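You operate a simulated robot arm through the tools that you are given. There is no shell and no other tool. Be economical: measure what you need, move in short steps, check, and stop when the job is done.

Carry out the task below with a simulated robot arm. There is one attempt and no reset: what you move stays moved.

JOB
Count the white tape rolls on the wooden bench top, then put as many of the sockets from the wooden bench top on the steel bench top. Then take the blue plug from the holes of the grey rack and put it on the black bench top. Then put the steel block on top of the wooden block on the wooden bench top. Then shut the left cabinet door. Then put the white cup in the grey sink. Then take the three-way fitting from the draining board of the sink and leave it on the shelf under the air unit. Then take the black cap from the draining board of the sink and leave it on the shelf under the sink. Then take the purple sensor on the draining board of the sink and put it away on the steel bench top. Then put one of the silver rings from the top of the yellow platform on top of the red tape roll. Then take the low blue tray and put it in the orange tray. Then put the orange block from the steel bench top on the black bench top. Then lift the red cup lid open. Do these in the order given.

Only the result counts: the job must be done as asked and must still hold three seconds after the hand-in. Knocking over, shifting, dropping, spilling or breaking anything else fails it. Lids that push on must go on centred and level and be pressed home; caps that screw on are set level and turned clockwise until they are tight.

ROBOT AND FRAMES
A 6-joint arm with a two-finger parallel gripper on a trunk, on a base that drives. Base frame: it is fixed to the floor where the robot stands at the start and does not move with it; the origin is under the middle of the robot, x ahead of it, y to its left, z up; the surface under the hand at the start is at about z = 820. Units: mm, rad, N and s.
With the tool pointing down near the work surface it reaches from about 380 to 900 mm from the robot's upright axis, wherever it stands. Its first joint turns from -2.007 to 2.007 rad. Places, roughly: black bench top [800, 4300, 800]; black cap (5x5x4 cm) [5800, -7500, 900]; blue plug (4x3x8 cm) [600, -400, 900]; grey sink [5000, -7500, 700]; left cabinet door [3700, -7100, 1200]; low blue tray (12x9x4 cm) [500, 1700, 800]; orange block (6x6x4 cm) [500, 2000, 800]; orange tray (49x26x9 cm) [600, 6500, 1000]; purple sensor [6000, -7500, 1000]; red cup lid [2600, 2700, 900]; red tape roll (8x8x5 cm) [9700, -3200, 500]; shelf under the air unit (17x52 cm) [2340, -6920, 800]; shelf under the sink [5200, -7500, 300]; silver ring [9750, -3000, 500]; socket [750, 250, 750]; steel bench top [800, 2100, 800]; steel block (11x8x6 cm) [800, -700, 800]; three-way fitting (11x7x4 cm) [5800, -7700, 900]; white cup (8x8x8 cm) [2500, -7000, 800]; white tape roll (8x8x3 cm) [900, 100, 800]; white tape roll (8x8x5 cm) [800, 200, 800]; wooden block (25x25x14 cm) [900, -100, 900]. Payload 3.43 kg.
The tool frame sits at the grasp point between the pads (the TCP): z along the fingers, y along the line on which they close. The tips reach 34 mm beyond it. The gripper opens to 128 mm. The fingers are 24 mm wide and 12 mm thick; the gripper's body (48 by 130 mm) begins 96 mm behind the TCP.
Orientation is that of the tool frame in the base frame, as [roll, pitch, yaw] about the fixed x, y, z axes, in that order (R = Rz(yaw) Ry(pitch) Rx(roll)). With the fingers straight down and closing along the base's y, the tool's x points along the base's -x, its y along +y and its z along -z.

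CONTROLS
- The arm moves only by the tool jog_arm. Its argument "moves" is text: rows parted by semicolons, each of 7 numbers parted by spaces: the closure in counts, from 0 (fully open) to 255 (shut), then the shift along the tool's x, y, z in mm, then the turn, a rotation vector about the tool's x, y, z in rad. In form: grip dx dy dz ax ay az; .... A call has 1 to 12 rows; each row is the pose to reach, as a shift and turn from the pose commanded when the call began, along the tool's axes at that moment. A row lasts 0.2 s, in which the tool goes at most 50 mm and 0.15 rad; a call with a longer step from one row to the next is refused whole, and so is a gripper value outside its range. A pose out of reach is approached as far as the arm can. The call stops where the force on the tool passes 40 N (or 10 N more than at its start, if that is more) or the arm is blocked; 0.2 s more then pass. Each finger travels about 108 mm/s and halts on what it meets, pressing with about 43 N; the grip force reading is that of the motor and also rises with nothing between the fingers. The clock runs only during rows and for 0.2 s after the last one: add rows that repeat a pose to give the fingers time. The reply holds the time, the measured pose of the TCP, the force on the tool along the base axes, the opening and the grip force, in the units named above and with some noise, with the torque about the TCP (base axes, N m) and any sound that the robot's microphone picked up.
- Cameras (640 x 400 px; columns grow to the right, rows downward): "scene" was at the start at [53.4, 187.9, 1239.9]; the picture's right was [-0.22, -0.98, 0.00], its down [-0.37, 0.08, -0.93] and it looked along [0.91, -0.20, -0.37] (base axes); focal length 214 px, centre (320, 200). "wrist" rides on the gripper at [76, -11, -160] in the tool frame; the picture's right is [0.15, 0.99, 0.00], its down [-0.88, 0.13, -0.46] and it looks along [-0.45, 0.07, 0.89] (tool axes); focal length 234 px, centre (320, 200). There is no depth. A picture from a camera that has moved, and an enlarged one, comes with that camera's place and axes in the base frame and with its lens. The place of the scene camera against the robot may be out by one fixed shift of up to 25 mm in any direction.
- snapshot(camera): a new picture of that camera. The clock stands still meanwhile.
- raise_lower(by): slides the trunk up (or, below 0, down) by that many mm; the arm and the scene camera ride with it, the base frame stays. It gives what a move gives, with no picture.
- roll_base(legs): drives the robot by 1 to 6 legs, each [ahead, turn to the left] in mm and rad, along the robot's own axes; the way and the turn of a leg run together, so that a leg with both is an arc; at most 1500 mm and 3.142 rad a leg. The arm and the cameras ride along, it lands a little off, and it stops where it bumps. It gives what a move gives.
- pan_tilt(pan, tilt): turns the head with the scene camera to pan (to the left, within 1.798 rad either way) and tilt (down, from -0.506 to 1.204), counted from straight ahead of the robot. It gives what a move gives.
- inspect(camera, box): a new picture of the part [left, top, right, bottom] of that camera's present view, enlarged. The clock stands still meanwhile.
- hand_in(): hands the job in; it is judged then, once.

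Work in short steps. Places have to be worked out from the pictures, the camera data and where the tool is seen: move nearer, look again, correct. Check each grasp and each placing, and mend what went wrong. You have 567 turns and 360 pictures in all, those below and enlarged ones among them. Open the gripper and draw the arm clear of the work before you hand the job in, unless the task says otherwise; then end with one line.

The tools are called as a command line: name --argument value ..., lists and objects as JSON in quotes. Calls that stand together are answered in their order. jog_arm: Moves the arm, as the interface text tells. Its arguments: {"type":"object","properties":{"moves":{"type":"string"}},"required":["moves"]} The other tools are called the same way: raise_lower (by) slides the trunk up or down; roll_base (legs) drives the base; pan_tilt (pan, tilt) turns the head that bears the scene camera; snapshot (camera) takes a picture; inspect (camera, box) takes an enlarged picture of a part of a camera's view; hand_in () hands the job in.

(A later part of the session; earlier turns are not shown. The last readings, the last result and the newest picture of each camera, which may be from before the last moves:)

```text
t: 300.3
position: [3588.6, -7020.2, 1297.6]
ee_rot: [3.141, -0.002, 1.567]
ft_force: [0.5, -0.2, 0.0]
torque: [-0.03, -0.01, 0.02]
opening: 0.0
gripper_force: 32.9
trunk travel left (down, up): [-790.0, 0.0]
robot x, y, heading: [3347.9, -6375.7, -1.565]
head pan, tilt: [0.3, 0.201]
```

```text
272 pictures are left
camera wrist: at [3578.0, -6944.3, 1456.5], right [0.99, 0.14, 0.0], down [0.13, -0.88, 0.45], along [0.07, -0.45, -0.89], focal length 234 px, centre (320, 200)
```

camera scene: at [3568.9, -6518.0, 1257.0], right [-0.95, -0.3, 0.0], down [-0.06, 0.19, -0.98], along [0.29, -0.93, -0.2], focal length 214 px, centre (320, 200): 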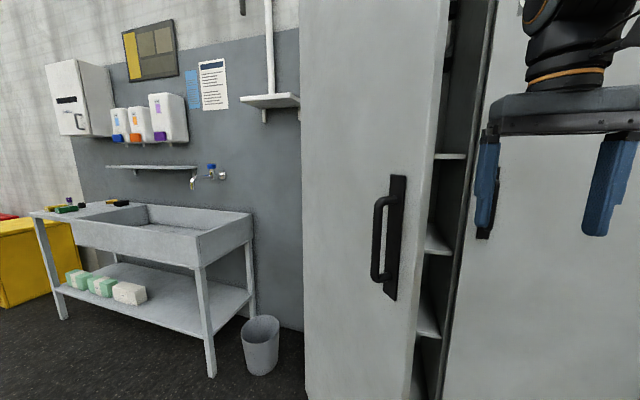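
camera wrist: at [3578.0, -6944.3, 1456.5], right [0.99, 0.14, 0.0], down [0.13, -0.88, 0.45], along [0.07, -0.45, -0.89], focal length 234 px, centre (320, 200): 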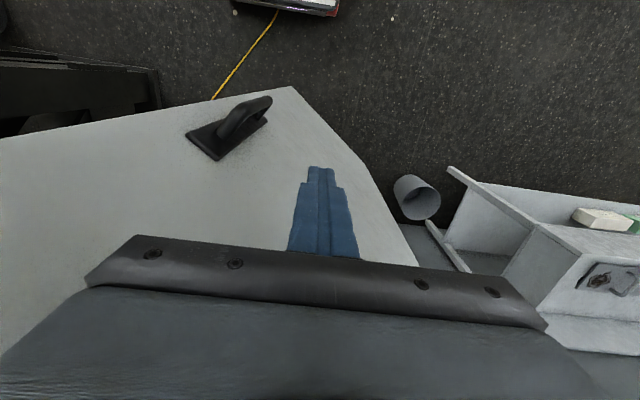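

The door swung to about 36°. I advance the base 160 mm, which pushes it further.

roll_base --legs '[[160, 0]]'

snapshot --camera "wrist"

```text
t: 301.7
position: [3589.6, -7178.8, 1298.1]
ee_rot: [-3.141, 0.0, 1.568]
ft_force: [-0.2, 0.6, 0.3]
torque: [0.0, -0.02, 0.01]
opening: 0.2
gripper_force: 32.9
trunk travel left (down, up): [-790.0, 0.0]
robot x, y, heading: [3353.3, -6537.5, -1.568]
head pan, tilt: [0.3, 0.201]
```

```text
271 pictures are left
camera wrist: at [3578.4, -7103.5, 1456.8], right [0.99, 0.14, 0.0], down [0.13, -0.88, 0.45], along [0.07, -0.45, -0.89], focal length 234 px, centre (320, 200)
```

wrist: 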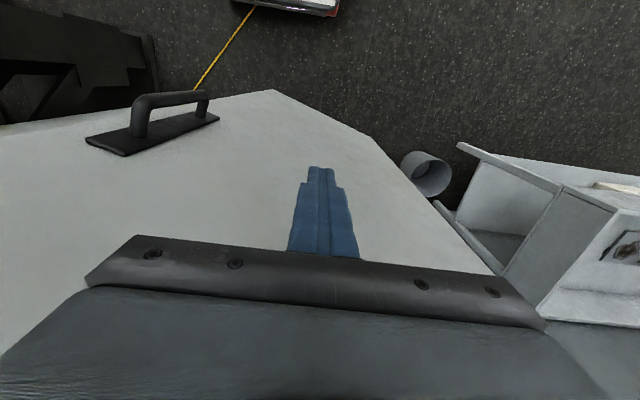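

Door at ~18° now. I push on toward the closed plane, shifting nearer its free edge.

jog_arm --moves "255 -10 -15 0 0 0 0; 255 -25 -35 0 0 0 0; 255 -40 -55 0 0 0 0; 255 -55 -75 0 0 0 0; 255 -70 -90 0 0 0 0; 255 -85 -100 0 0 0 0; 255 -100 -105 0 0 0 0; 255 -115 -105 0 0 0 0; 255 -130 -105 0 0 0 0; 255 -145 -105 0 0 0 0; 255 -157 -105 0 0 0 0; 255 -166 -105 0 0 0 0"

snapshot --camera "wrist"

snapshot --camera "scene"

```text
t: 303.6
position: [3483.6, -7298.4, 1297.4]
ee_rot: [-3.141, -0.012, 1.567]
ft_force: [-3.8, 21.4, -2.8]
torque: [-2.7, -0.41, -0.43]
opening: 0.0
gripper_force: 33.2
trunk travel left (down, up): [-790.0, 0.0]
robot x, y, heading: [3351.0, -6537.2, -1.568]
head pan, tilt: [0.3, 0.201]
stopped in row 9: the force on the tool passed its limit at 58 N (the readings are from after the stop); the commanded pose is now the measured one
```

```text
270 pictures are left
camera wrist: at [3472.6, -7224.3, 1457.1], right [0.99, 0.14, 0.0], down [0.13, -0.89, 0.45], along [0.06, -0.44, -0.9], focal length 234 px, centre (320, 200)
```

wrist: 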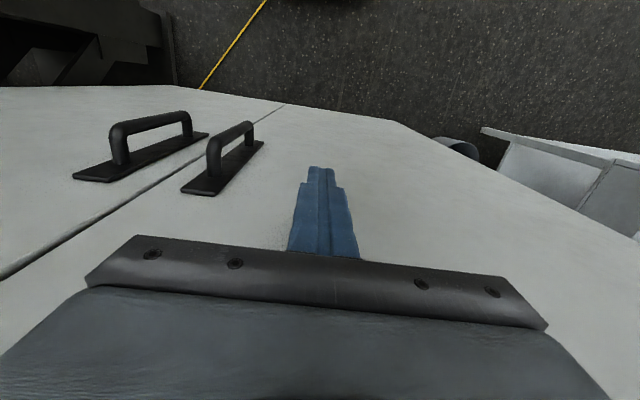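

```text
269 pictures are left
camera scene: at [3568.6, -6495.5, 1547.0], right [-0.95, -0.3, 0.0], down [-0.06, 0.19, -0.98], along [0.29, -0.94, -0.2], focal length 214 px, centre (320, 200)
```

scene: 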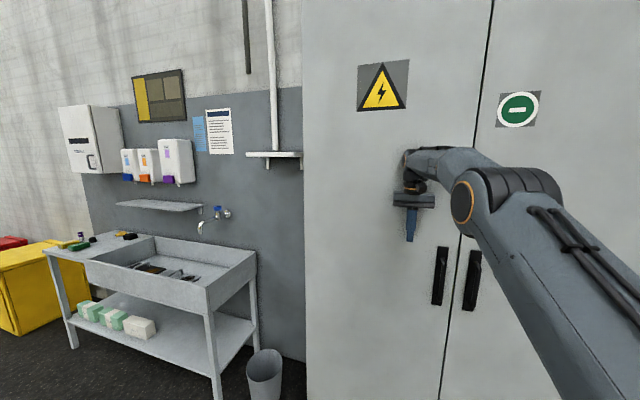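

The door is flush with the other one. I draw the arm back from it.

jog_arm --moves "200 20 0 0 0 0 0; 150 60 0 0 0 0 0; 100 105 0 0 0 0 0; 100 150 0 0 0 0 0; 100 195 0 0 0 0 0; 100 240 0 0 0 0 0; 100 285 0 0 0 0 0; 100 330 -30 -20 0 0 0; 100 360 -70 -50 0 0 0; 100 370 -100 -80 0 0 0"

snapshot --camera "wrist"

```text
refused: row 8 steps farther than a row can; nothing moved
```

```text
268 pictures are left
camera wrist: at [3472.6, -7224.3, 1457.1], right [0.99, 0.14, 0.0], down [0.13, -0.89, 0.45], along [0.06, -0.44, -0.9], focal length 234 px, centre (320, 200)
```

wrist: 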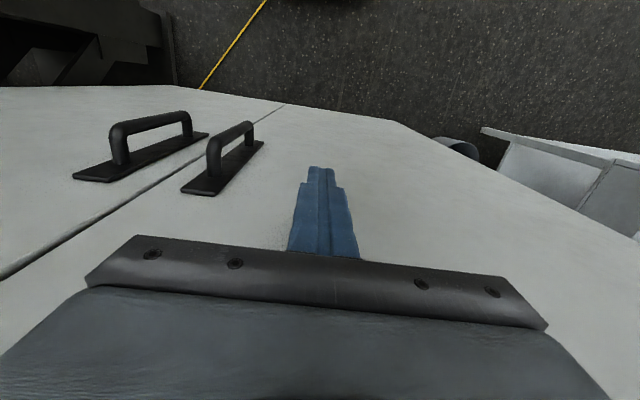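

jog_arm --moves "200 20 0 0 0 0 0; 150 60 0 0 0 0 0; 100 100 0 0 0 0 0; 100 145 0 0 0 0 0; 100 190 0 0 0 0 0; 100 235 0 0 0 0 0; 100 280 0 0 0 0 0; 100 310 -30 0 0 0 0; 100 330 -70 0 0 0 0; 100 340 -110 0 0 0 0"

pan_tilt --pan -0.7 --tilt 0.45

snapshot --camera "scene"

```text
t: 305.9
position: [3375.1, -6960.5, 1299.8]
ee_rot: [3.141, -0.011, 1.567]
ft_force: [0.4, 0.9, -0.4]
torque: [-0.02, 0.0, 0.05]
opening: 77.8
gripper_force: 0.1
trunk travel left (down, up): [-790.0, 0.0]
robot x, y, heading: [3350.2, -6532.9, -1.566]
head pan, tilt: [0.3, 0.201]
```

```text
t: 307.1
position: [3375.0, -6958.9, 1299.3]
ee_rot: [-3.14, -0.011, 1.567]
ft_force: [-0.2, -0.6, 0.3]
torque: [-0.04, -0.01, 0.02]
opening: 77.7
gripper_force: 0.0
trunk travel left (down, up): [-790.0, 0.0]
robot x, y, heading: [3352.0, -6537.2, -1.567]
head pan, tilt: [-0.7, 0.45]
```

```text
267 pictures are left
camera scene: at [3482.0, -6479.1, 1523.8], right [-0.77, 0.64, 0.0], down [0.28, 0.33, -0.9], along [-0.58, -0.69, -0.43], focal length 214 px, centre (320, 200)
```

scene: 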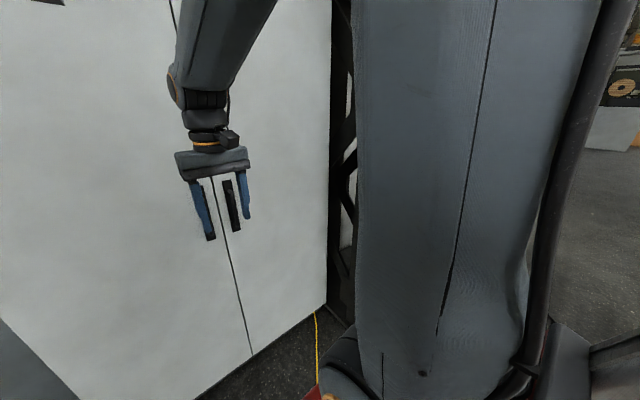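

Door stays shut. I back away and move over to face the shelf under the air unit, near x≈2430.

roll_base --legs '[[-370, 0], [0, -1.571], [920, 0], [0, 1.571]]'

raise_lower --by -200

pan_tilt --pan 0.0 --tilt 0.5

snapshot --camera "scene"

```text
t: 321.5
position: [2451.9, -6605.2, 1299.4]
ee_rot: [3.141, -0.009, 1.568]
ft_force: [-0.8, -0.2, 0.8]
torque: [0.01, 0.01, 0.0]
opening: 77.7
gripper_force: 0.1
trunk travel left (down, up): [-790.0, 0.0]
robot x, y, heading: [2430.5, -6184.6, -1.568]
head pan, tilt: [-0.7, 0.45]
```

```text
t: 323.7
position: [2453.3, -6604.9, 1100.6]
ee_rot: [-3.142, -0.01, 1.568]
ft_force: [-0.3, 0.2, -0.1]
torque: [-0.01, -0.01, 0.03]
opening: 77.9
gripper_force: 0.0
trunk travel left (down, up): [-590.0, 200.0]
robot x, y, heading: [2427.1, -6180.6, -1.563]
head pan, tilt: [-0.7, 0.45]
```

```text
t: 324.8
position: [2452.6, -6604.3, 1099.9]
ee_rot: [-3.141, -0.01, 1.566]
ft_force: [-0.6, -1.0, 0.1]
torque: [0.01, -0.01, -0.04]
opening: 77.8
gripper_force: 0.2
trunk travel left (down, up): [-590.0, 200.0]
robot x, y, heading: [2424.0, -6179.7, -1.567]
head pan, tilt: [0.0, 0.499]
```

```text
266 pictures are left
camera scene: at [2618.0, -6199.7, 1319.3], right [-1.0, 0.0, 0.0], down [0.0, 0.48, -0.88], along [0.0, -0.88, -0.48], focal length 214 px, centre (320, 200)
```

scene: 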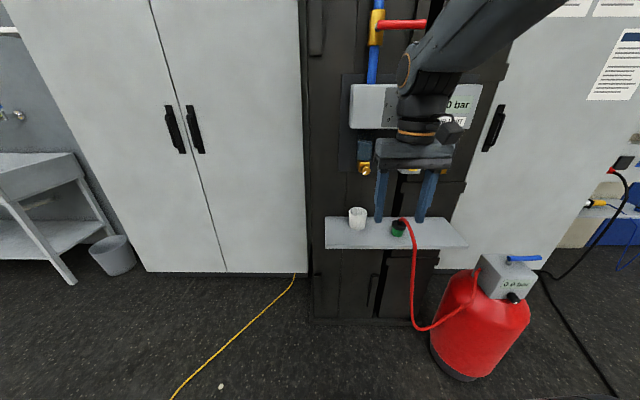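

The white cup stands on the shelf's left part, about (2468,−6905). I zoom to see the air unit's overhang above it.

inspect --camera "scene" --box '[300, 60, 500, 260]'

snapshot --camera "wrist"

```text
2.00 times, centred on (400, 160) of scene
camera zoom: at [2618.0, -6199.7, 1319.3], right [-1.0, 0.0, 0.0], down [0.0, 0.48, -0.88], along [0.0, -0.88, -0.48], focal length 429 px, centre (160, 280)
```

zoom: 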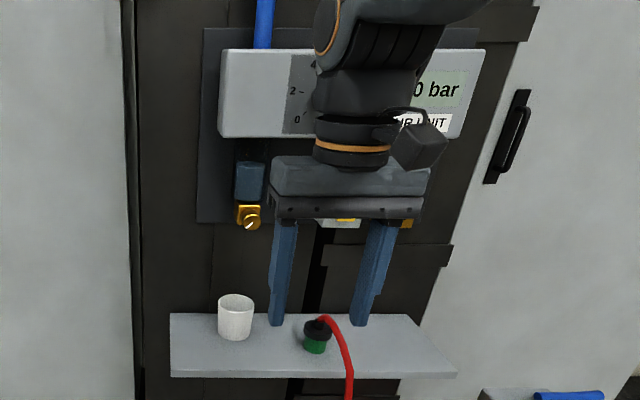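

```text
264 pictures are left
camera wrist: at [2441.6, -6530.9, 1259.8], right [0.99, 0.14, 0.0], down [0.13, -0.89, 0.45], along [0.07, -0.44, -0.89], focal length 234 px, centre (320, 200)
```

wrist: 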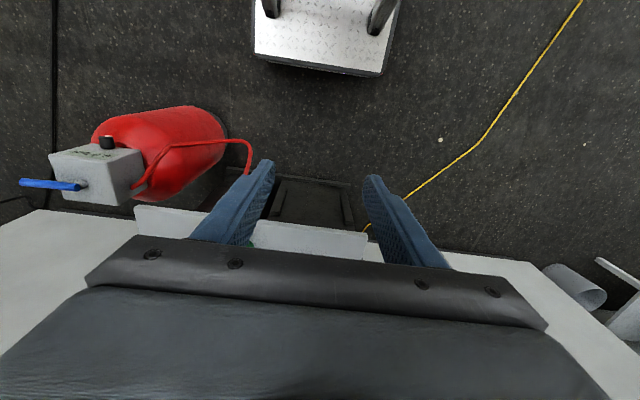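

I need to know how far the air unit overhangs the shelf. I move the wrist camera forward and up.

jog_arm --moves "100 -35 10 -30 0 0 0; 100 -70 20 -60 0 0 0; 100 -105 30 -90 0 0 0; 100 -140 40 -100 0 0 0; 100 -140 40 -100 0 0 0"

snapshot --camera "wrist"

snapshot --camera "scene"

```text
t: 326.0
position: [2493.4, -6745.7, 1197.9]
ee_rot: [-3.14, -0.01, 1.568]
ft_force: [0.2, -0.9, -0.1]
torque: [0.03, 0.02, 0.02]
opening: 77.7
gripper_force: 0.1
trunk travel left (down, up): [-590.0, 200.0]
robot x, y, heading: [2428.3, -6182.0, -1.56]
head pan, tilt: [0.0, 0.499]
```

```text
263 pictures are left
camera wrist: at [2481.8, -6671.7, 1358.3], right [0.99, 0.14, 0.0], down [0.13, -0.89, 0.45], along [0.07, -0.44, -0.9], focal length 234 px, centre (320, 200)
```

wrist: 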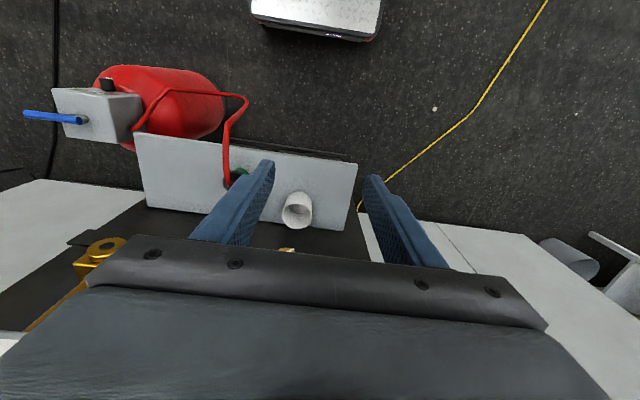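

```text
262 pictures are left
camera scene: at [2618.1, -6199.7, 1319.3], right [-1.0, 0.0, 0.0], down [0.0, 0.48, -0.88], along [0.0, -0.88, -0.48], focal length 214 px, centre (320, 200)
```

scene: 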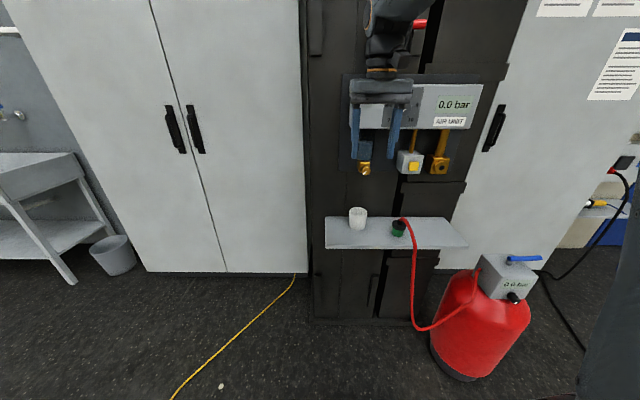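

A brass valve hangs right above the cup, so a vertical grasp would collide. I tilt the tool ~35° to approach from the front and above.

jog_arm --moves "0 20 -5 0 0 -0.1 0; 0 40 -10 0 0 -0.22 0; 0 40 -20 0 0 -0.34 0; 0 40 -24 0 0 -0.46 0; 0 40 -24 0 0 -0.54 0; 0 40 -24 0 0 -0.61 0; 0 40 -24 30 0 -0.61 0; 0 40 -24 75 0 -0.61 0; 0 40 -24 110 0 -0.61 0; 0 40 -24 110 0 -0.61 0"

snapshot --camera "wrist"

snapshot --camera "scene"

```text
t: 328.2
position: [2467.9, -6706.1, 1087.4]
ee_rot: [3.14, 0.599, 1.566]
ft_force: [-0.5, 0.5, 0.6]
torque: [0.0, -0.04, -0.01]
opening: 128.1
gripper_force: 0.1
trunk travel left (down, up): [-590.0, 200.0]
robot x, y, heading: [2424.3, -6182.8, -1.569]
head pan, tilt: [0.0, 0.499]
```

```text
261 pictures are left
camera wrist: at [2457.1, -6552.7, 1176.2], right [0.99, 0.12, -0.08], down [0.13, -0.47, 0.87], along [0.06, -0.87, -0.48], focal length 234 px, centre (320, 200)
```

wrist: 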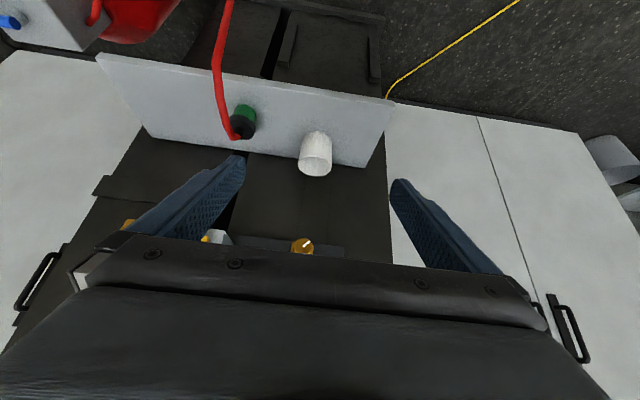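

```text
260 pictures are left
camera scene: at [2618.1, -6199.7, 1319.3], right [-1.0, 0.0, 0.0], down [0.0, 0.48, -0.88], along [0.0, -0.88, -0.48], focal length 214 px, centre (320, 200)
```

scene: 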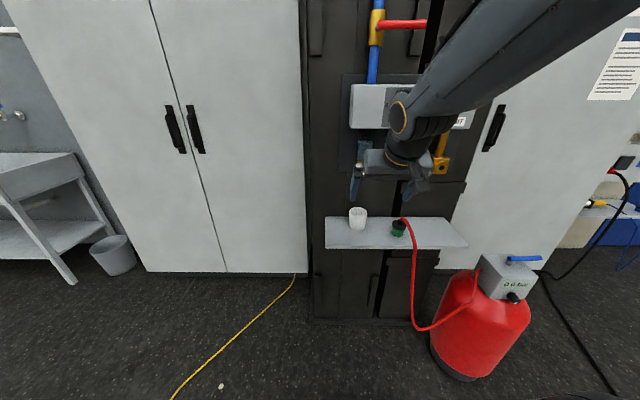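

Cup at about (2468,−6945). I advance along the tool axis to ~100 mm short of it.

jog_arm --moves "0 -15 0 35 0 0 0; 0 -30 0 75 0 0 0; 0 -45 0 115 0 0 0; 0 -55 0 150 0 0 0; 0 -63 0 185 0 0 0; 0 -63 0 200 0 0 0"

snapshot --camera "wrist"

inspect --camera "scene" --box '[320, 100, 480, 260]'

```text
t: 329.6
position: [2468.0, -6870.2, 957.6]
ee_rot: [-3.141, 0.602, 1.566]
ft_force: [0.1, -0.2, -0.3]
torque: [-0.02, -0.02, -0.01]
opening: 128.2
gripper_force: 0.0
trunk travel left (down, up): [-590.0, 200.0]
robot x, y, heading: [2429.2, -6180.9, -1.563]
head pan, tilt: [0.0, 0.499]
```

```text
259 pictures are left
camera wrist: at [2457.2, -6717.0, 1047.0], right [0.99, 0.12, -0.08], down [0.13, -0.47, 0.87], along [0.06, -0.87, -0.48], focal length 234 px, centre (320, 200)
```

wrist: 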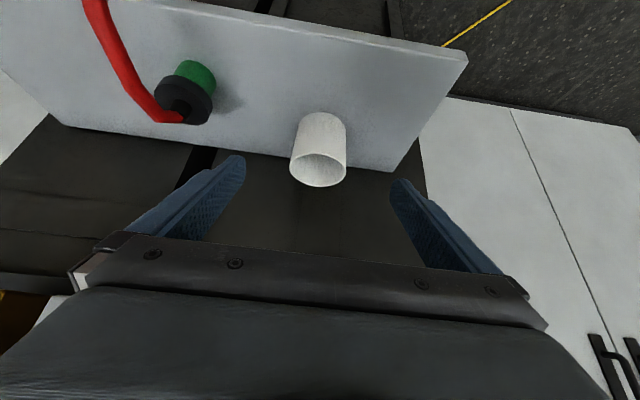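

```text
2.50 times, centred on (400, 180) of scene
camera zoom: at [2618.1, -6199.5, 1319.3], right [-1.0, 0.0, 0.0], down [0.0, 0.48, -0.88], along [0.0, -0.88, -0.48], focal length 536 px, centre (120, 250)
```

zoom: 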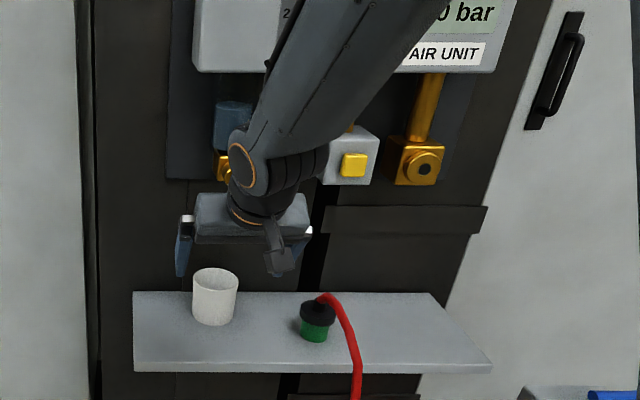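

The cup is empty. Combining views, I put it at (2467,−6952) with its rim at z≈876 and the shelf at ≈800. I advance to straddle it.

jog_arm --moves "0 -1 -1 30 0 0 0; 0 -2 -1 60 0 0 0; 0 -3 -1 90 0 0 0; 0 -5 -1 115 0 0 0; 0 -5 -1 130 0 0 0"

snapshot --camera "wrist"

inspect --camera "scene" --box '[320, 100, 480, 260]'

```text
t: 330.8
position: [2466.9, -6948.3, 853.8]
ee_rot: [3.141, 0.598, 1.568]
ft_force: [-0.4, -0.4, 0.9]
torque: [-0.01, 0.01, 0.03]
opening: 128.1
gripper_force: 0.1
trunk travel left (down, up): [-590.0, 200.0]
robot x, y, heading: [2427.8, -6176.4, -1.566]
head pan, tilt: [0.0, 0.499]
```

```text
257 pictures are left
camera wrist: at [2455.8, -6794.7, 942.9], right [0.99, 0.12, -0.08], down [0.13, -0.47, 0.87], along [0.06, -0.87, -0.48], focal length 234 px, centre (320, 200)
```

wrist: 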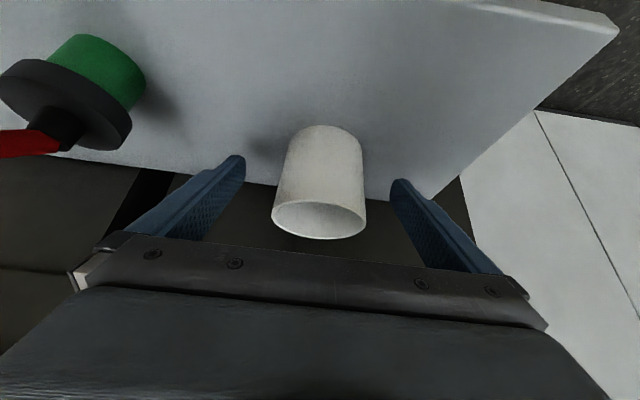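

```text
2.50 times, centred on (400, 180) of scene
camera zoom: at [2618.1, -6199.5, 1319.3], right [-1.0, 0.0, 0.0], down [0.0, 0.48, -0.88], along [0.0, -0.88, -0.48], focal length 536 px, centre (120, 250)
```

zoom: 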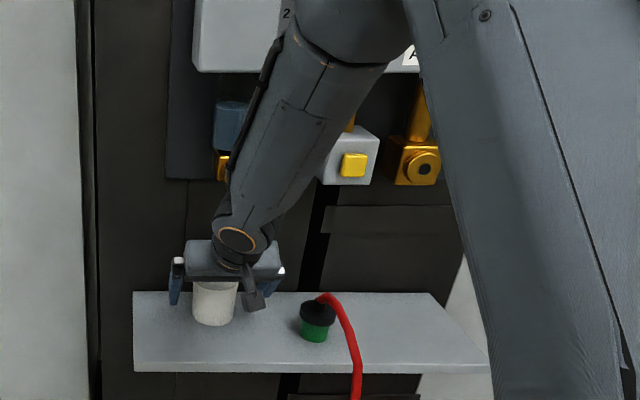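

The cup is well centred between the fingers. A few mm more, then I close.

jog_arm --moves "0 0 1 7 0 0 0; 60 0 1 7 0 0 0; 120 0 1 7 0 0 0; 180 0 1 7 0 0 0; 240 0 1 7 0 0 0; 240 0 1 7 0 0 0; 240 0 1 7 0 0 0"

snapshot --camera "wrist"

```text
t: 332.4
position: [2468.5, -6950.8, 848.3]
ee_rot: [-3.142, 0.599, 1.57]
ft_force: [-1.0, -0.1, -0.4]
torque: [0.05, 0.01, 0.04]
opening: 68.1
gripper_force: 43.3
trunk travel left (down, up): [-590.0, 200.0]
robot x, y, heading: [2424.4, -6177.6, -1.557]
head pan, tilt: [0.0, 0.499]
```

```text
255 pictures are left
camera wrist: at [2457.1, -6798.5, 937.1], right [0.99, 0.12, -0.08], down [0.13, -0.47, 0.87], along [0.06, -0.87, -0.48], focal length 234 px, centre (320, 200)
```

wrist: 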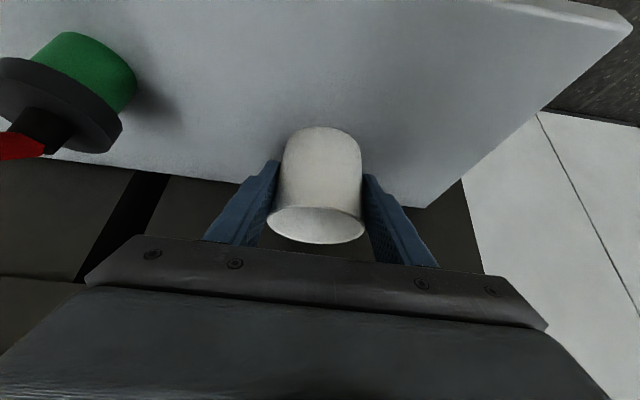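

Cup held (68 mm). I lift slightly and draw it straight out from the shelf.

jog_arm --moves "240 -4 0 -8 0 0 0; 240 -8 0 -16 0 0 0; 240 -4 0 -30 0 0 0; 240 15 0 -50 0 0 0; 240 45 0 -72 0 0 0; 240 80 0 -98 0 0 0; 240 115 0 -124 0 0 0; 240 150 0 -150 0 0 0; 240 185 0 -175 0 0 0; 240 205 0 -200 0 0 0"

snapshot --camera "scene"

```text
t: 334.6
position: [2469.9, -6690.0, 899.0]
ee_rot: [3.141, 0.597, 1.567]
ft_force: [-0.8, -0.4, -0.4]
torque: [0.01, 0.0, 0.03]
opening: 67.9
gripper_force: 42.8
out of reach, approached as far as the arm can: row 10
trunk travel left (down, up): [-590.0, 200.0]
robot x, y, heading: [2429.4, -6181.3, -1.573]
head pan, tilt: [0.0, 0.499]
```

```text
254 pictures are left
camera scene: at [2618.1, -6200.0, 1319.3], right [-1.0, 0.0, 0.0], down [0.0, 0.48, -0.88], along [0.0, -0.88, -0.48], focal length 214 px, centre (320, 200)
```

scene: 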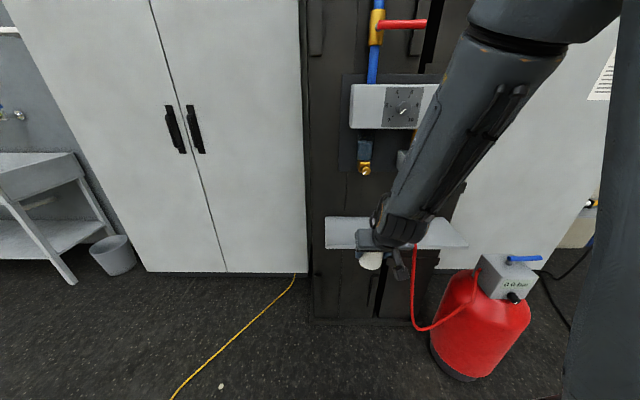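

Cup is out over the floor. I back away, drive along the wall side to x≈5000 and face the sink.

roll_base --legs '[[-280, 0], [0, 1.571], [1300, 0], [1250, 0], [0, -1.571]]'

pan_tilt --pan 0.0 --tilt 0.35

snapshot --camera "scene"

```text
t: 356.2
position: [4996.4, -6432.1, 900.1]
ee_rot: [-3.141, 0.6, 1.542]
ft_force: [-0.1, 0.1, 0.0]
torque: [0.0, -0.03, -0.03]
opening: 67.5
gripper_force: 43.1
trunk travel left (down, up): [-590.0, 200.0]
robot x, y, heading: [4967.9, -5922.2, -1.593]
head pan, tilt: [0.0, 0.499]
```

```text
t: 356.9
position: [4996.2, -6432.1, 899.5]
ee_rot: [-3.142, 0.598, 1.544]
ft_force: [-0.3, -0.3, 0.4]
torque: [-0.02, 0.02, -0.02]
opening: 67.7
gripper_force: 43.1
trunk travel left (down, up): [-590.0, 200.0]
robot x, y, heading: [4965.3, -5920.4, -1.589]
head pan, tilt: [0.0, 0.351]
```

```text
253 pictures are left
camera scene: at [5156.0, -5946.8, 1332.9], right [-1.0, 0.02, 0.0], down [0.01, 0.34, -0.94], along [-0.02, -0.94, -0.34], focal length 214 px, centre (320, 200)
```

scene: 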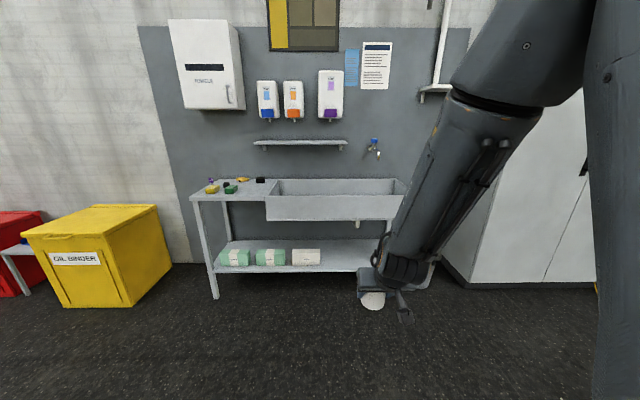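

I raise the trunk 200 mm so the cup clears the rim, then approach and look into the basin.

raise_lower --by 200

roll_base --legs '[[780, 0.02]]'

pan_tilt --pan 0.0 --tilt 0.75

snapshot --camera "scene"

snapshot --camera "wrist"

```text
t: 359.0
position: [4997.6, -6431.5, 1099.9]
ee_rot: [3.14, 0.597, 1.541]
ft_force: [-0.1, -0.3, -0.3]
torque: [0.0, 0.01, -0.01]
opening: 67.6
gripper_force: 42.7
trunk travel left (down, up): [-790.0, 0.0]
robot x, y, heading: [4963.4, -5919.3, -1.589]
head pan, tilt: [0.0, 0.351]
```

```text
t: 363.2
position: [4997.0, -7215.8, 1100.8]
ee_rot: [3.141, 0.598, 1.562]
ft_force: [-0.5, 0.1, -0.3]
torque: [-0.02, 0.03, 0.0]
opening: 67.6
gripper_force: 43.5
trunk travel left (down, up): [-790.0, 0.0]
robot x, y, heading: [4961.6, -6705.8, -1.57]
head pan, tilt: [0.0, 0.351]
```

```text
t: 364.1
position: [4997.0, -7215.8, 1100.5]
ee_rot: [3.141, 0.598, 1.56]
ft_force: [0.4, 0.2, -0.7]
torque: [0.03, 0.02, 0.03]
opening: 67.5
gripper_force: 42.8
trunk travel left (down, up): [-790.0, 0.0]
robot x, y, heading: [4957.4, -6708.8, -1.572]
head pan, tilt: [0.0, 0.75]
```

```text
252 pictures are left
camera scene: at [5148.2, -6662.0, 1497.4], right [-1.0, 0.0, 0.0], down [0.0, 0.68, -0.73], along [0.0, -0.73, -0.68], focal length 214 px, centre (320, 200)
```

scene: 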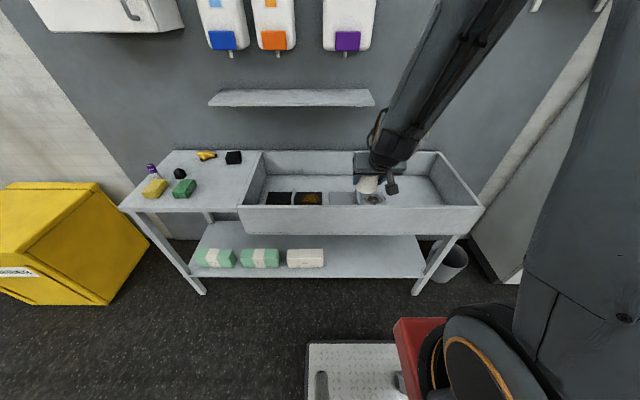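

```text
251 pictures are left
camera wrist: at [4987.8, -7063.1, 1189.2], right [0.99, 0.11, -0.08], down [0.13, -0.47, 0.87], along [0.06, -0.87, -0.48], focal length 234 px, centre (320, 200)
```

wrist: 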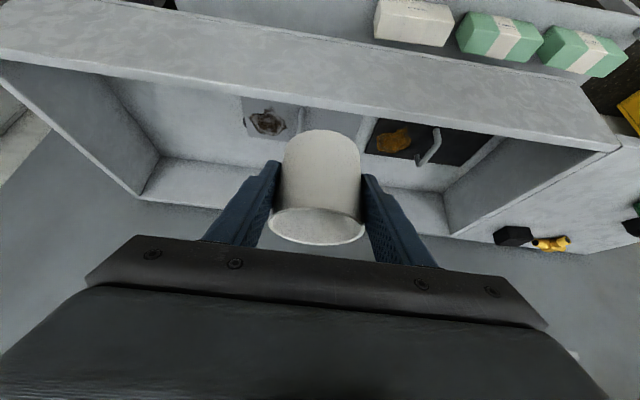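

inspect --camera "scene" --box '[230, 140, 490, 240]'

inspect --camera "scene" --box '[110, 140, 270, 230]'

```text
2.46 times, centred on (360, 190) of scene
camera zoom: at [5148.2, -6662.0, 1497.4], right [-1.0, 0.0, 0.0], down [0.0, 0.68, -0.73], along [0.0, -0.73, -0.68], focal length 528 px, centre (222, 225)
```

zoom: 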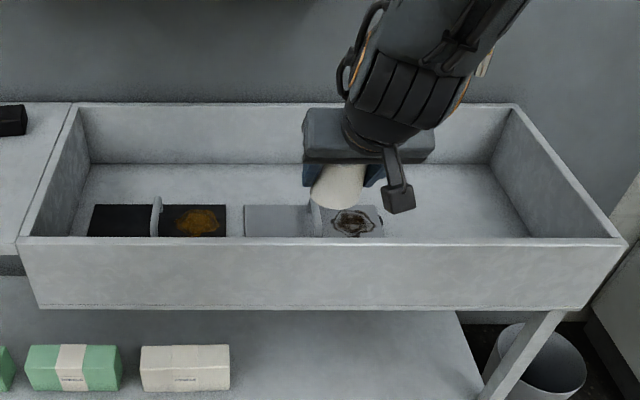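

```text
4.00 times, centred on (190, 185) of scene
camera zoom: at [5148.2, -6662.0, 1497.4], right [-1.0, 0.0, 0.0], down [0.0, 0.68, -0.73], along [0.0, -0.73, -0.68], focal length 858 px, centre (840, 260)
```

zoom: 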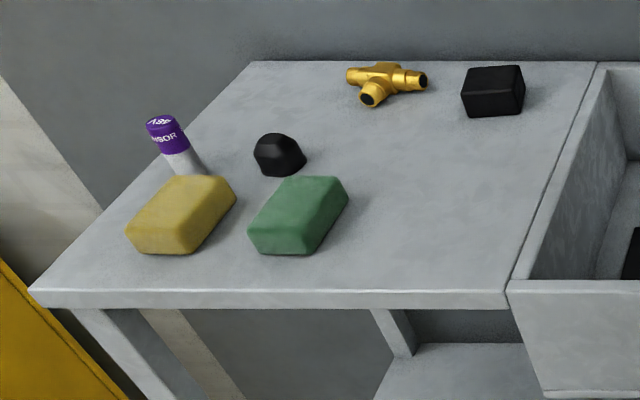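

The basin floor is at ≈710, with trays in its front-left half. The free area is at the right, around (4600,−7560). I shift the base to x≈4650 and slightly closer.

roll_base --legs '[[-250, 0], [0, -1.571], [300, 0], [0, 1.571], [310, 0]]'

snapshot --camera "scene"

snapshot --camera "wrist"

```text
t: 376.9
position: [4697.7, -7277.1, 1099.1]
ee_rot: [-3.142, 0.598, 1.559]
ft_force: [0.1, 0.1, 0.2]
torque: [-0.01, -0.05, 0.01]
opening: 67.3
gripper_force: 42.9
trunk travel left (down, up): [-790.0, 0.0]
robot x, y, heading: [4656.4, -6764.0, -1.58]
head pan, tilt: [0.0, 0.75]
```

```text
248 pictures are left
camera scene: at [4848.4, -6723.6, 1497.4], right [-1.0, 0.0, 0.0], down [0.0, 0.68, -0.73], along [0.0, -0.73, -0.68], focal length 214 px, centre (320, 200)
```

scene: 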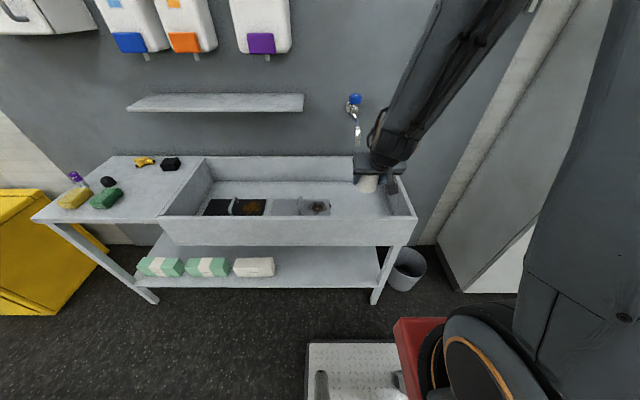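

```text
247 pictures are left
camera wrist: at [4687.6, -7124.5, 1189.2], right [0.99, 0.11, -0.08], down [0.13, -0.47, 0.87], along [0.06, -0.87, -0.48], focal length 234 px, centre (320, 200)
```

wrist: 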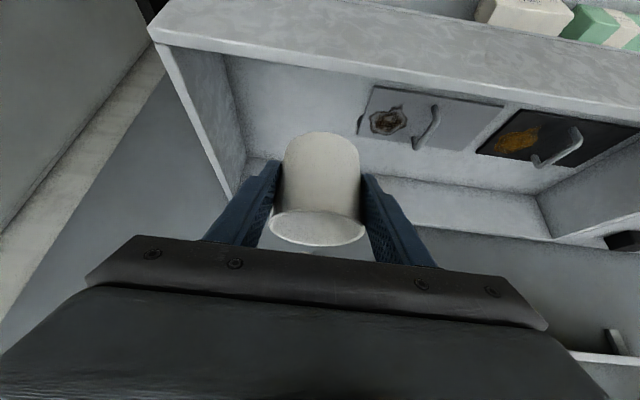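

I move the cup over the free area at (4585,−7520), still high.

jog_arm --moves "240 -30 -17 21 0 0 0; 240 -62 -35 42 0 0 0; 240 -95 -54 65 0 0 0; 240 -128 -73 88 0 0 0; 240 -160 -92 110 0 0 0; 240 -188 -108 129 0 0 0; 240 -200 -113 137 0 0 0"

snapshot --camera "scene"

snapshot --camera "wrist"

```text
t: 378.6
position: [4580.4, -7517.7, 1098.9]
ee_rot: [-3.141, 0.598, 1.56]
ft_force: [-0.3, -0.2, -1.1]
torque: [-0.02, -0.02, -0.02]
opening: 67.3
gripper_force: 42.8
out of reach, approached as far as the arm can: row 3
trunk travel left (down, up): [-790.0, 0.0]
robot x, y, heading: [4657.7, -6768.5, -1.575]
head pan, tilt: [0.0, 0.75]
```

```text
246 pictures are left
camera scene: at [4848.3, -6723.7, 1497.4], right [-1.0, 0.0, 0.0], down [0.0, 0.68, -0.73], along [0.0, -0.73, -0.68], focal length 214 px, centre (320, 200)
```

scene: 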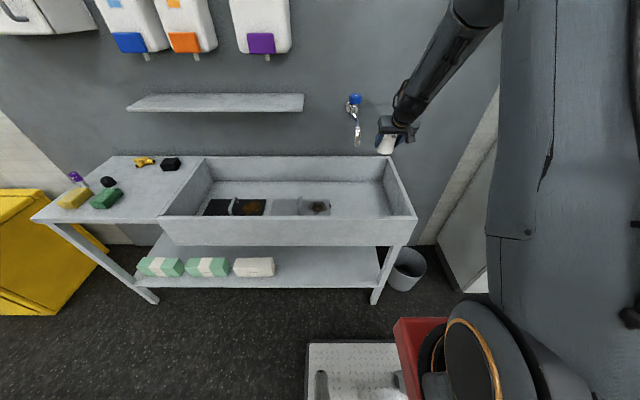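

```text
245 pictures are left
camera wrist: at [4570.7, -7365.2, 1188.8], right [0.99, 0.11, -0.08], down [0.13, -0.47, 0.87], along [0.06, -0.87, -0.48], focal length 234 px, centre (320, 200)
```

wrist: 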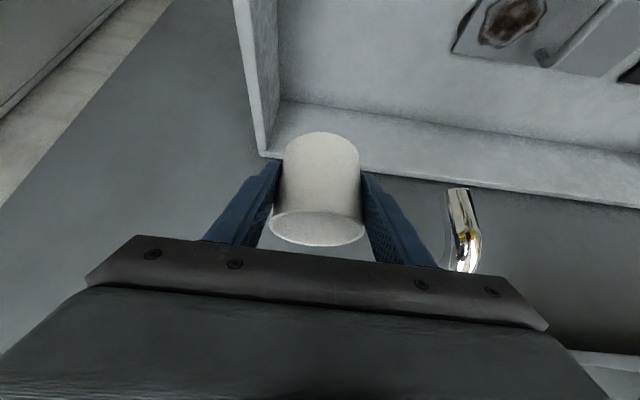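

The spout tip is at (4696,−7520,1070), some 50 mm clear of the hand. I shift 8 mm away and lower the trunk.

jog_arm --moves "240 0 -8 0 0 0 0; 240 0 -8 0 0 0 0"

raise_lower --by -280

snapshot --camera "wrist"

snapshot --camera "scene"

```text
t: 379.1
position: [4571.9, -7519.0, 1098.8]
ee_rot: [3.141, 0.597, 1.558]
ft_force: [-0.4, -0.1, -0.5]
torque: [0.0, 0.03, 0.02]
opening: 67.3
gripper_force: 43.4
trunk travel left (down, up): [-790.0, 0.0]
robot x, y, heading: [4657.3, -6767.1, -1.571]
head pan, tilt: [0.0, 0.75]
```

```text
t: 382.0
position: [4573.1, -7519.6, 819.0]
ee_rot: [-3.141, 0.598, 1.558]
ft_force: [0.2, -0.2, -0.2]
torque: [0.03, 0.0, -0.01]
opening: 67.0
gripper_force: 42.9
trunk travel left (down, up): [-510.0, 280.0]
robot x, y, heading: [4658.8, -6765.5, -1.574]
head pan, tilt: [0.0, 0.75]
```

```text
244 pictures are left
camera wrist: at [4563.7, -7365.7, 908.5], right [0.99, 0.11, -0.08], down [0.12, -0.47, 0.87], along [0.06, -0.87, -0.48], focal length 234 px, centre (320, 200)
```

wrist: 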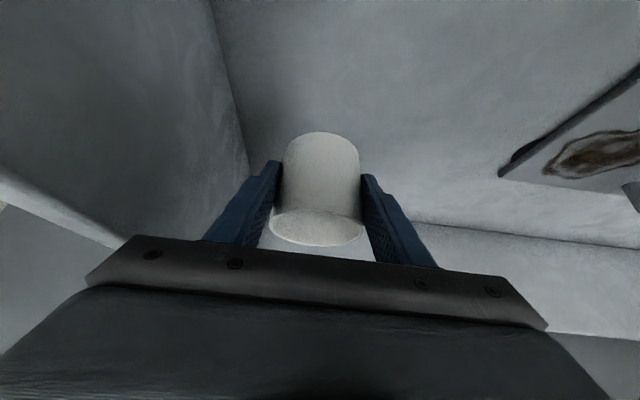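

```text
243 pictures are left
camera scene: at [4848.1, -6801.8, 1217.4], right [-1.0, 0.0, 0.0], down [0.0, 0.68, -0.73], along [0.0, -0.73, -0.68], focal length 214 px, centre (320, 200)
```

scene: 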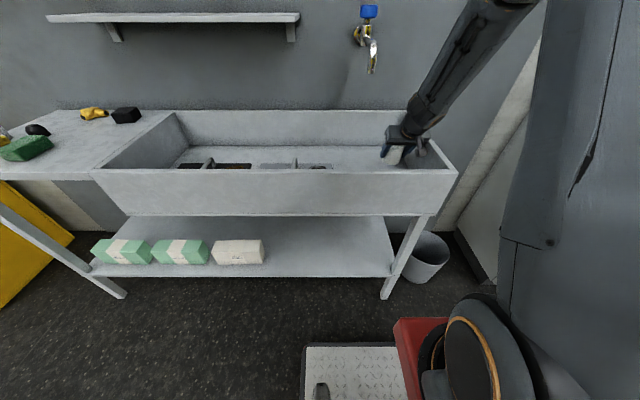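

Inside the basin, clear all round. Lower straight down until contact.

jog_arm --moves "240 8.5 0 12.4 0 0 0; 240 17 0 24.7 0 0 0; 240 22.6 0 33 0 0 0; 240 26 0 38 0 0 0; 240 28.3 0 41.2 0 0 0; 240 29.4 0 42.8 0 0 0; 240 30.6 0 44.5 0 0 0; 240 31.7 0 46.1 0 0 0; 240 32.8 0 47.8 0 0 0; 240 34 0 49.4 0 0 0; 240 35 0 51 0 0 0; 240 36.2 0 52.7 0 0 0"

```text
t: 384.6
position: [4571.6, -7519.8, 758.1]
ee_rot: [3.141, 0.605, 1.559]
ft_force: [-6.5, 3.2, 36.9]
torque: [-1.02, -0.06, 0.01]
opening: 67.0
gripper_force: 43.0
trunk travel left (down, up): [-510.0, 280.0]
robot x, y, heading: [4657.9, -6764.6, -1.575]
head pan, tilt: [0.0, 0.75]
```

Contact at z≈758. Ease, open moderately, and retreat back along the tool axis.

jog_arm --moves "240 34.5 0 50 0 0 0; 190 -1.5 0 -2.2 0 0 0; 150 -1.5 0 -2.2 0 0 0; 90 -1.5 0 -2.2 0 0 0; 90 -1.5 0 -2.2 0 0 0; 90 -1.5 0 -30 0 0 0; 90 -1.5 0 -75 0 0 0; 90 -20 0 -120 0 0 0; 90 -48 0 -160 0 0 0; 90 -76 0 -200 0 0 0"

```text
refused: row 1 steps farther than a row can; nothing moved
```

That first row was a mistake (luckily refused). Corrected: ease up, open, retreat.

jog_arm --moves "240 -1.5 0 -2.2 0 0 0; 190 -1.5 0 -2.2 0 0 0; 150 -1.5 0 -2.2 0 0 0; 90 -1.5 0 -2.2 0 0 0; 90 -1.5 0 -2.2 0 0 0; 90 -1.5 0 -30 0 0 0; 90 -1.5 0 -75 0 0 0; 90 -20 0 -115 0 0 0; 90 -48 0 -150 0 0 0; 90 -76 0 -190 0 0 0"

snapshot --camera "wrist"

snapshot --camera "scene"

```text
t: 386.8
position: [4573.6, -7473.2, 954.1]
ee_rot: [3.14, 0.597, 1.559]
ft_force: [0.2, -0.6, -1.1]
torque: [0.01, -0.01, -0.01]
opening: 82.9
gripper_force: 0.0
trunk travel left (down, up): [-510.0, 280.0]
robot x, y, heading: [4660.2, -6768.5, -1.573]
head pan, tilt: [0.0, 0.75]
```

```text
242 pictures are left
camera wrist: at [4564.2, -7321.4, 1043.5], right [0.99, 0.11, -0.08], down [0.12, -0.47, 0.87], along [0.06, -0.87, -0.48], focal length 234 px, centre (320, 200)
```

wrist: 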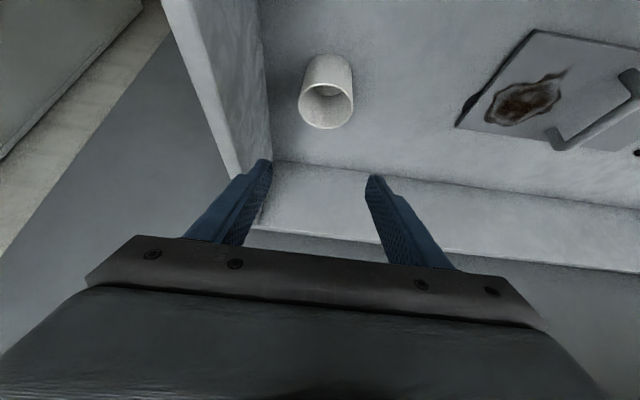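

```text
241 pictures are left
camera scene: at [4848.0, -6802.1, 1217.3], right [-1.0, 0.0, 0.0], down [0.0, 0.68, -0.73], along [0.0, -0.73, -0.68], focal length 214 px, centre (320, 200)
```

scene: 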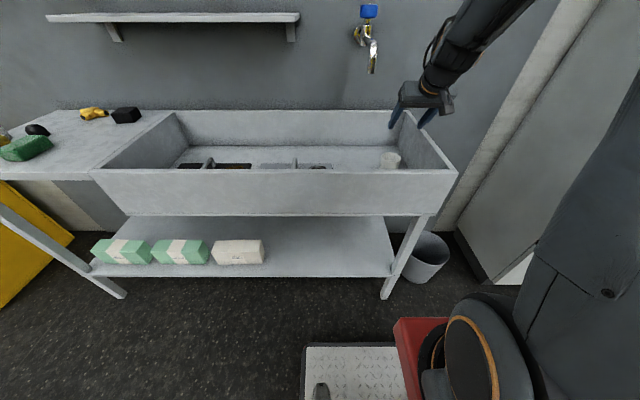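

The cup stands in the sink. Next the three-way fitting. I raise and straighten the tool first.

jog_arm --moves "90 8 0 -36 0 0 0; 90 16 0 -72 0 0.05 0; 90 25 0 -108 0 0.14 0; 90 34 0 -145 0 0.24 0; 90 42 0 -182 0 0.34 0; 90 51 0 -218 0 0.44 0; 90 60 0 -254 0 0.54 0; 90 68 0 -289 0 0.598 0; 90 68 0 -289 0 0.598 0"

```text
t: 388.8
position: [4577.3, -7256.3, 1141.6]
ee_rot: [2.885, 0.104, 1.548]
ft_force: [-0.2, -0.5, 0.9]
torque: [0.0, 0.0, 0.0]
opening: 82.9
gripper_force: 0.1
out of reach, approached as far as the arm can: row 2, 3, 4, 5, 6, 7, 8, 9
trunk travel left (down, up): [-510.0, 280.0]
robot x, y, heading: [4657.4, -6766.8, -1.571]
head pan, tilt: [0.0, 0.75]
```

Not fully reached. A null move to see if it converges.

jog_arm --moves "90 0 0 10 0 0 0; 90 0 0 10 0 0 0; 90 0 0 10 0 0 0; 90 0 0 10 0 0 0"

```text
t: 389.8
position: [4578.7, -7257.3, 1132.3]
ee_rot: [2.886, 0.104, 1.548]
ft_force: [-0.3, 0.0, -0.8]
torque: [0.01, 0.01, -0.04]
opening: 82.7
gripper_force: 0.1
trunk travel left (down, up): [-510.0, 280.0]
robot x, y, heading: [4659.1, -6766.2, -1.575]
head pan, tilt: [0.0, 0.75]
```

Correct the tilt directly.

jog_arm --moves "90 0 0 0 0.09 0.035 0; 90 0 0 0 0.18 0.07 0; 90 0 0 0 0.255 0.104 0; 90 0 0 0 0.255 0.104 0"

```text
t: 390.8
position: [4579.2, -7257.4, 1132.6]
ee_rot: [2.883, 0.105, 1.546]
ft_force: [-0.1, -0.7, -0.4]
torque: [-0.03, -0.05, -0.02]
opening: 82.8
gripper_force: 0.1
out of reach, approached as far as the arm can: row 1, 2, 3, 4
trunk travel left (down, up): [-510.0, 280.0]
robot x, y, heading: [4656.6, -6767.3, -1.575]
head pan, tilt: [0.0, 0.75]
```

Maybe a joint limit here. I try shifting sideways and forward with the orientation change.

jog_arm --moves "90 -20 30 0 0.02 0.01 0; 90 -40 60 0 0.05 0.02 0; 90 -60 90 0 0.1 0.04 0; 90 -80 100 0 0.15 0.06 0; 90 -100 100 0 0.2 0.08 0; 90 -100 100 0 0.255 0.104 0"

snapshot --camera "scene"

```text
t: 392.2
position: [4670.1, -7355.9, 1160.4]
ee_rot: [2.868, 0.053, 1.55]
ft_force: [-0.8, -0.3, 0.8]
torque: [0.01, 0.01, -0.01]
opening: 82.7
gripper_force: 0.0
out of reach, approached as far as the arm can: row 2, 3, 4, 5, 6
trunk travel left (down, up): [-510.0, 280.0]
robot x, y, heading: [4656.1, -6768.3, -1.575]
head pan, tilt: [0.0, 0.75]
```

```text
240 pictures are left
camera scene: at [4848.1, -6801.7, 1217.3], right [-1.0, 0.0, 0.0], down [0.0, 0.68, -0.73], along [0.0, -0.73, -0.68], focal length 214 px, centre (320, 200)
```

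scene: 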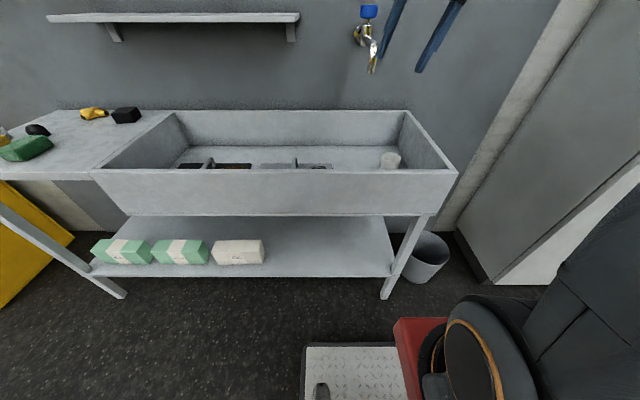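

The wrist likely passed a singular pose. I go back to the tilted orientation at a spot like the one where tilting worked before.

jog_arm --moves "90 14 -3 30 0.055 -0.11 -0.015; 90 29 -6 60 0.11 -0.22 -0.03; 90 43 -9 90 0.16 -0.33 -0.045; 90 58 -12 120 0.215 -0.44 -0.06; 90 72 -15 150 0.27 -0.545 -0.075; 90 72 -15 150 0.27 -0.545 -0.075"

```text
t: 393.6
position: [4700.4, -7298.7, 989.3]
ee_rot: [2.958, 0.584, 1.453]
ft_force: [0.3, -0.4, 0.0]
torque: [-0.01, 0.0, 0.0]
opening: 82.6
gripper_force: 0.0
out of reach, approached as far as the arm can: row 1, 2, 3, 4, 5, 6
trunk travel left (down, up): [-510.0, 280.0]
robot x, y, heading: [4657.1, -6766.3, -1.576]
head pan, tilt: [0.0, 0.75]
```

jog_arm --moves "90 0 0 0 0.06 0 -0.045; 90 0 0 0 0.125 0 -0.089; 90 0 0 0 0.125 0 -0.089"

```text
t: 394.4
position: [4699.7, -7297.1, 989.2]
ee_rot: [2.958, 0.583, 1.455]
ft_force: [-0.6, 0.3, 0.3]
torque: [0.04, -0.03, -0.01]
opening: 82.8
gripper_force: 0.1
out of reach, approached as far as the arm can: row 1, 2, 3
trunk travel left (down, up): [-510.0, 280.0]
robot x, y, heading: [4657.2, -6763.0, -1.573]
head pan, tilt: [0.0, 0.75]
```

A joint seems to be at its limit. I look at the arm with the scene camera.

pan_tilt --pan -0.5 --tilt 0.5

snapshot --camera "scene"

snapshot --camera "wrist"

```text
t: 395.3
position: [4700.9, -7298.8, 990.2]
ee_rot: [2.957, 0.584, 1.454]
ft_force: [-0.1, 0.7, 0.2]
torque: [-0.02, 0.01, -0.02]
opening: 82.9
gripper_force: 0.0
trunk travel left (down, up): [-510.0, 280.0]
robot x, y, heading: [4658.3, -6770.4, -1.574]
head pan, tilt: [-0.499, 0.499]
```

```text
239 pictures are left
camera scene: at [4804.6, -6798.6, 1239.3], right [-0.88, 0.48, 0.0], down [0.23, 0.42, -0.88], along [-0.42, -0.77, -0.48], focal length 214 px, centre (320, 200)
```

scene: 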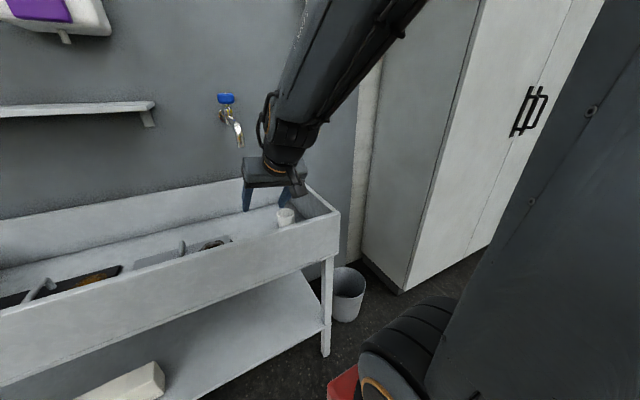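

```text
238 pictures are left
camera wrist: at [4677.6, -7146.3, 1077.7], right [0.99, 0.11, 0.07], down [-0.01, -0.48, 0.88], along [0.13, -0.87, -0.47], focal length 234 px, centre (320, 200)
```

wrist: 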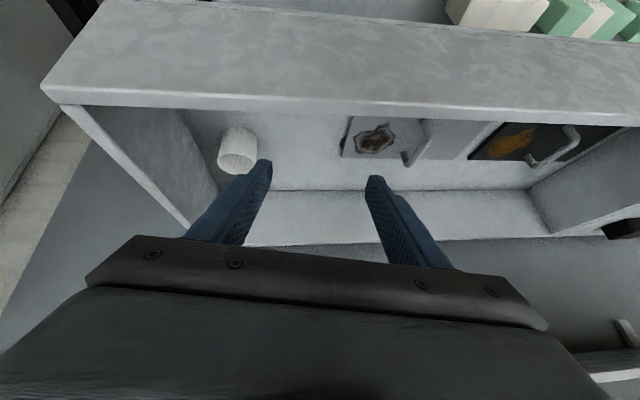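

Forearm and tool are nearly in line (singular). I return to the extended pose over the basin where the wrist was well bent.

jog_arm --moves "90 0 -42 0 0.04 0 -0.03; 90 -1 -85 1 0.08 0 -0.06; 90 -1 -127 1 0.125 0 -0.089; 90 -28 -127 24 0.125 0 -0.089; 90 -56 -127 46 0.125 0 -0.089; 90 -84 -127 68 0.125 0 -0.089; 90 -112 -127 90 0.125 0 -0.089; 90 -138 -127 111 0.125 0 -0.089; 90 -138 -127 111 0.125 0 -0.089"

```text
t: 397.3
position: [4573.1, -7473.5, 954.3]
ee_rot: [3.141, 0.591, 1.561]
ft_force: [-0.5, -0.5, 0.4]
torque: [0.01, -0.02, 0.02]
opening: 82.8
gripper_force: 0.1
trunk travel left (down, up): [-510.0, 280.0]
robot x, y, heading: [4654.2, -6769.8, -1.57]
head pan, tilt: [-0.499, 0.499]
```

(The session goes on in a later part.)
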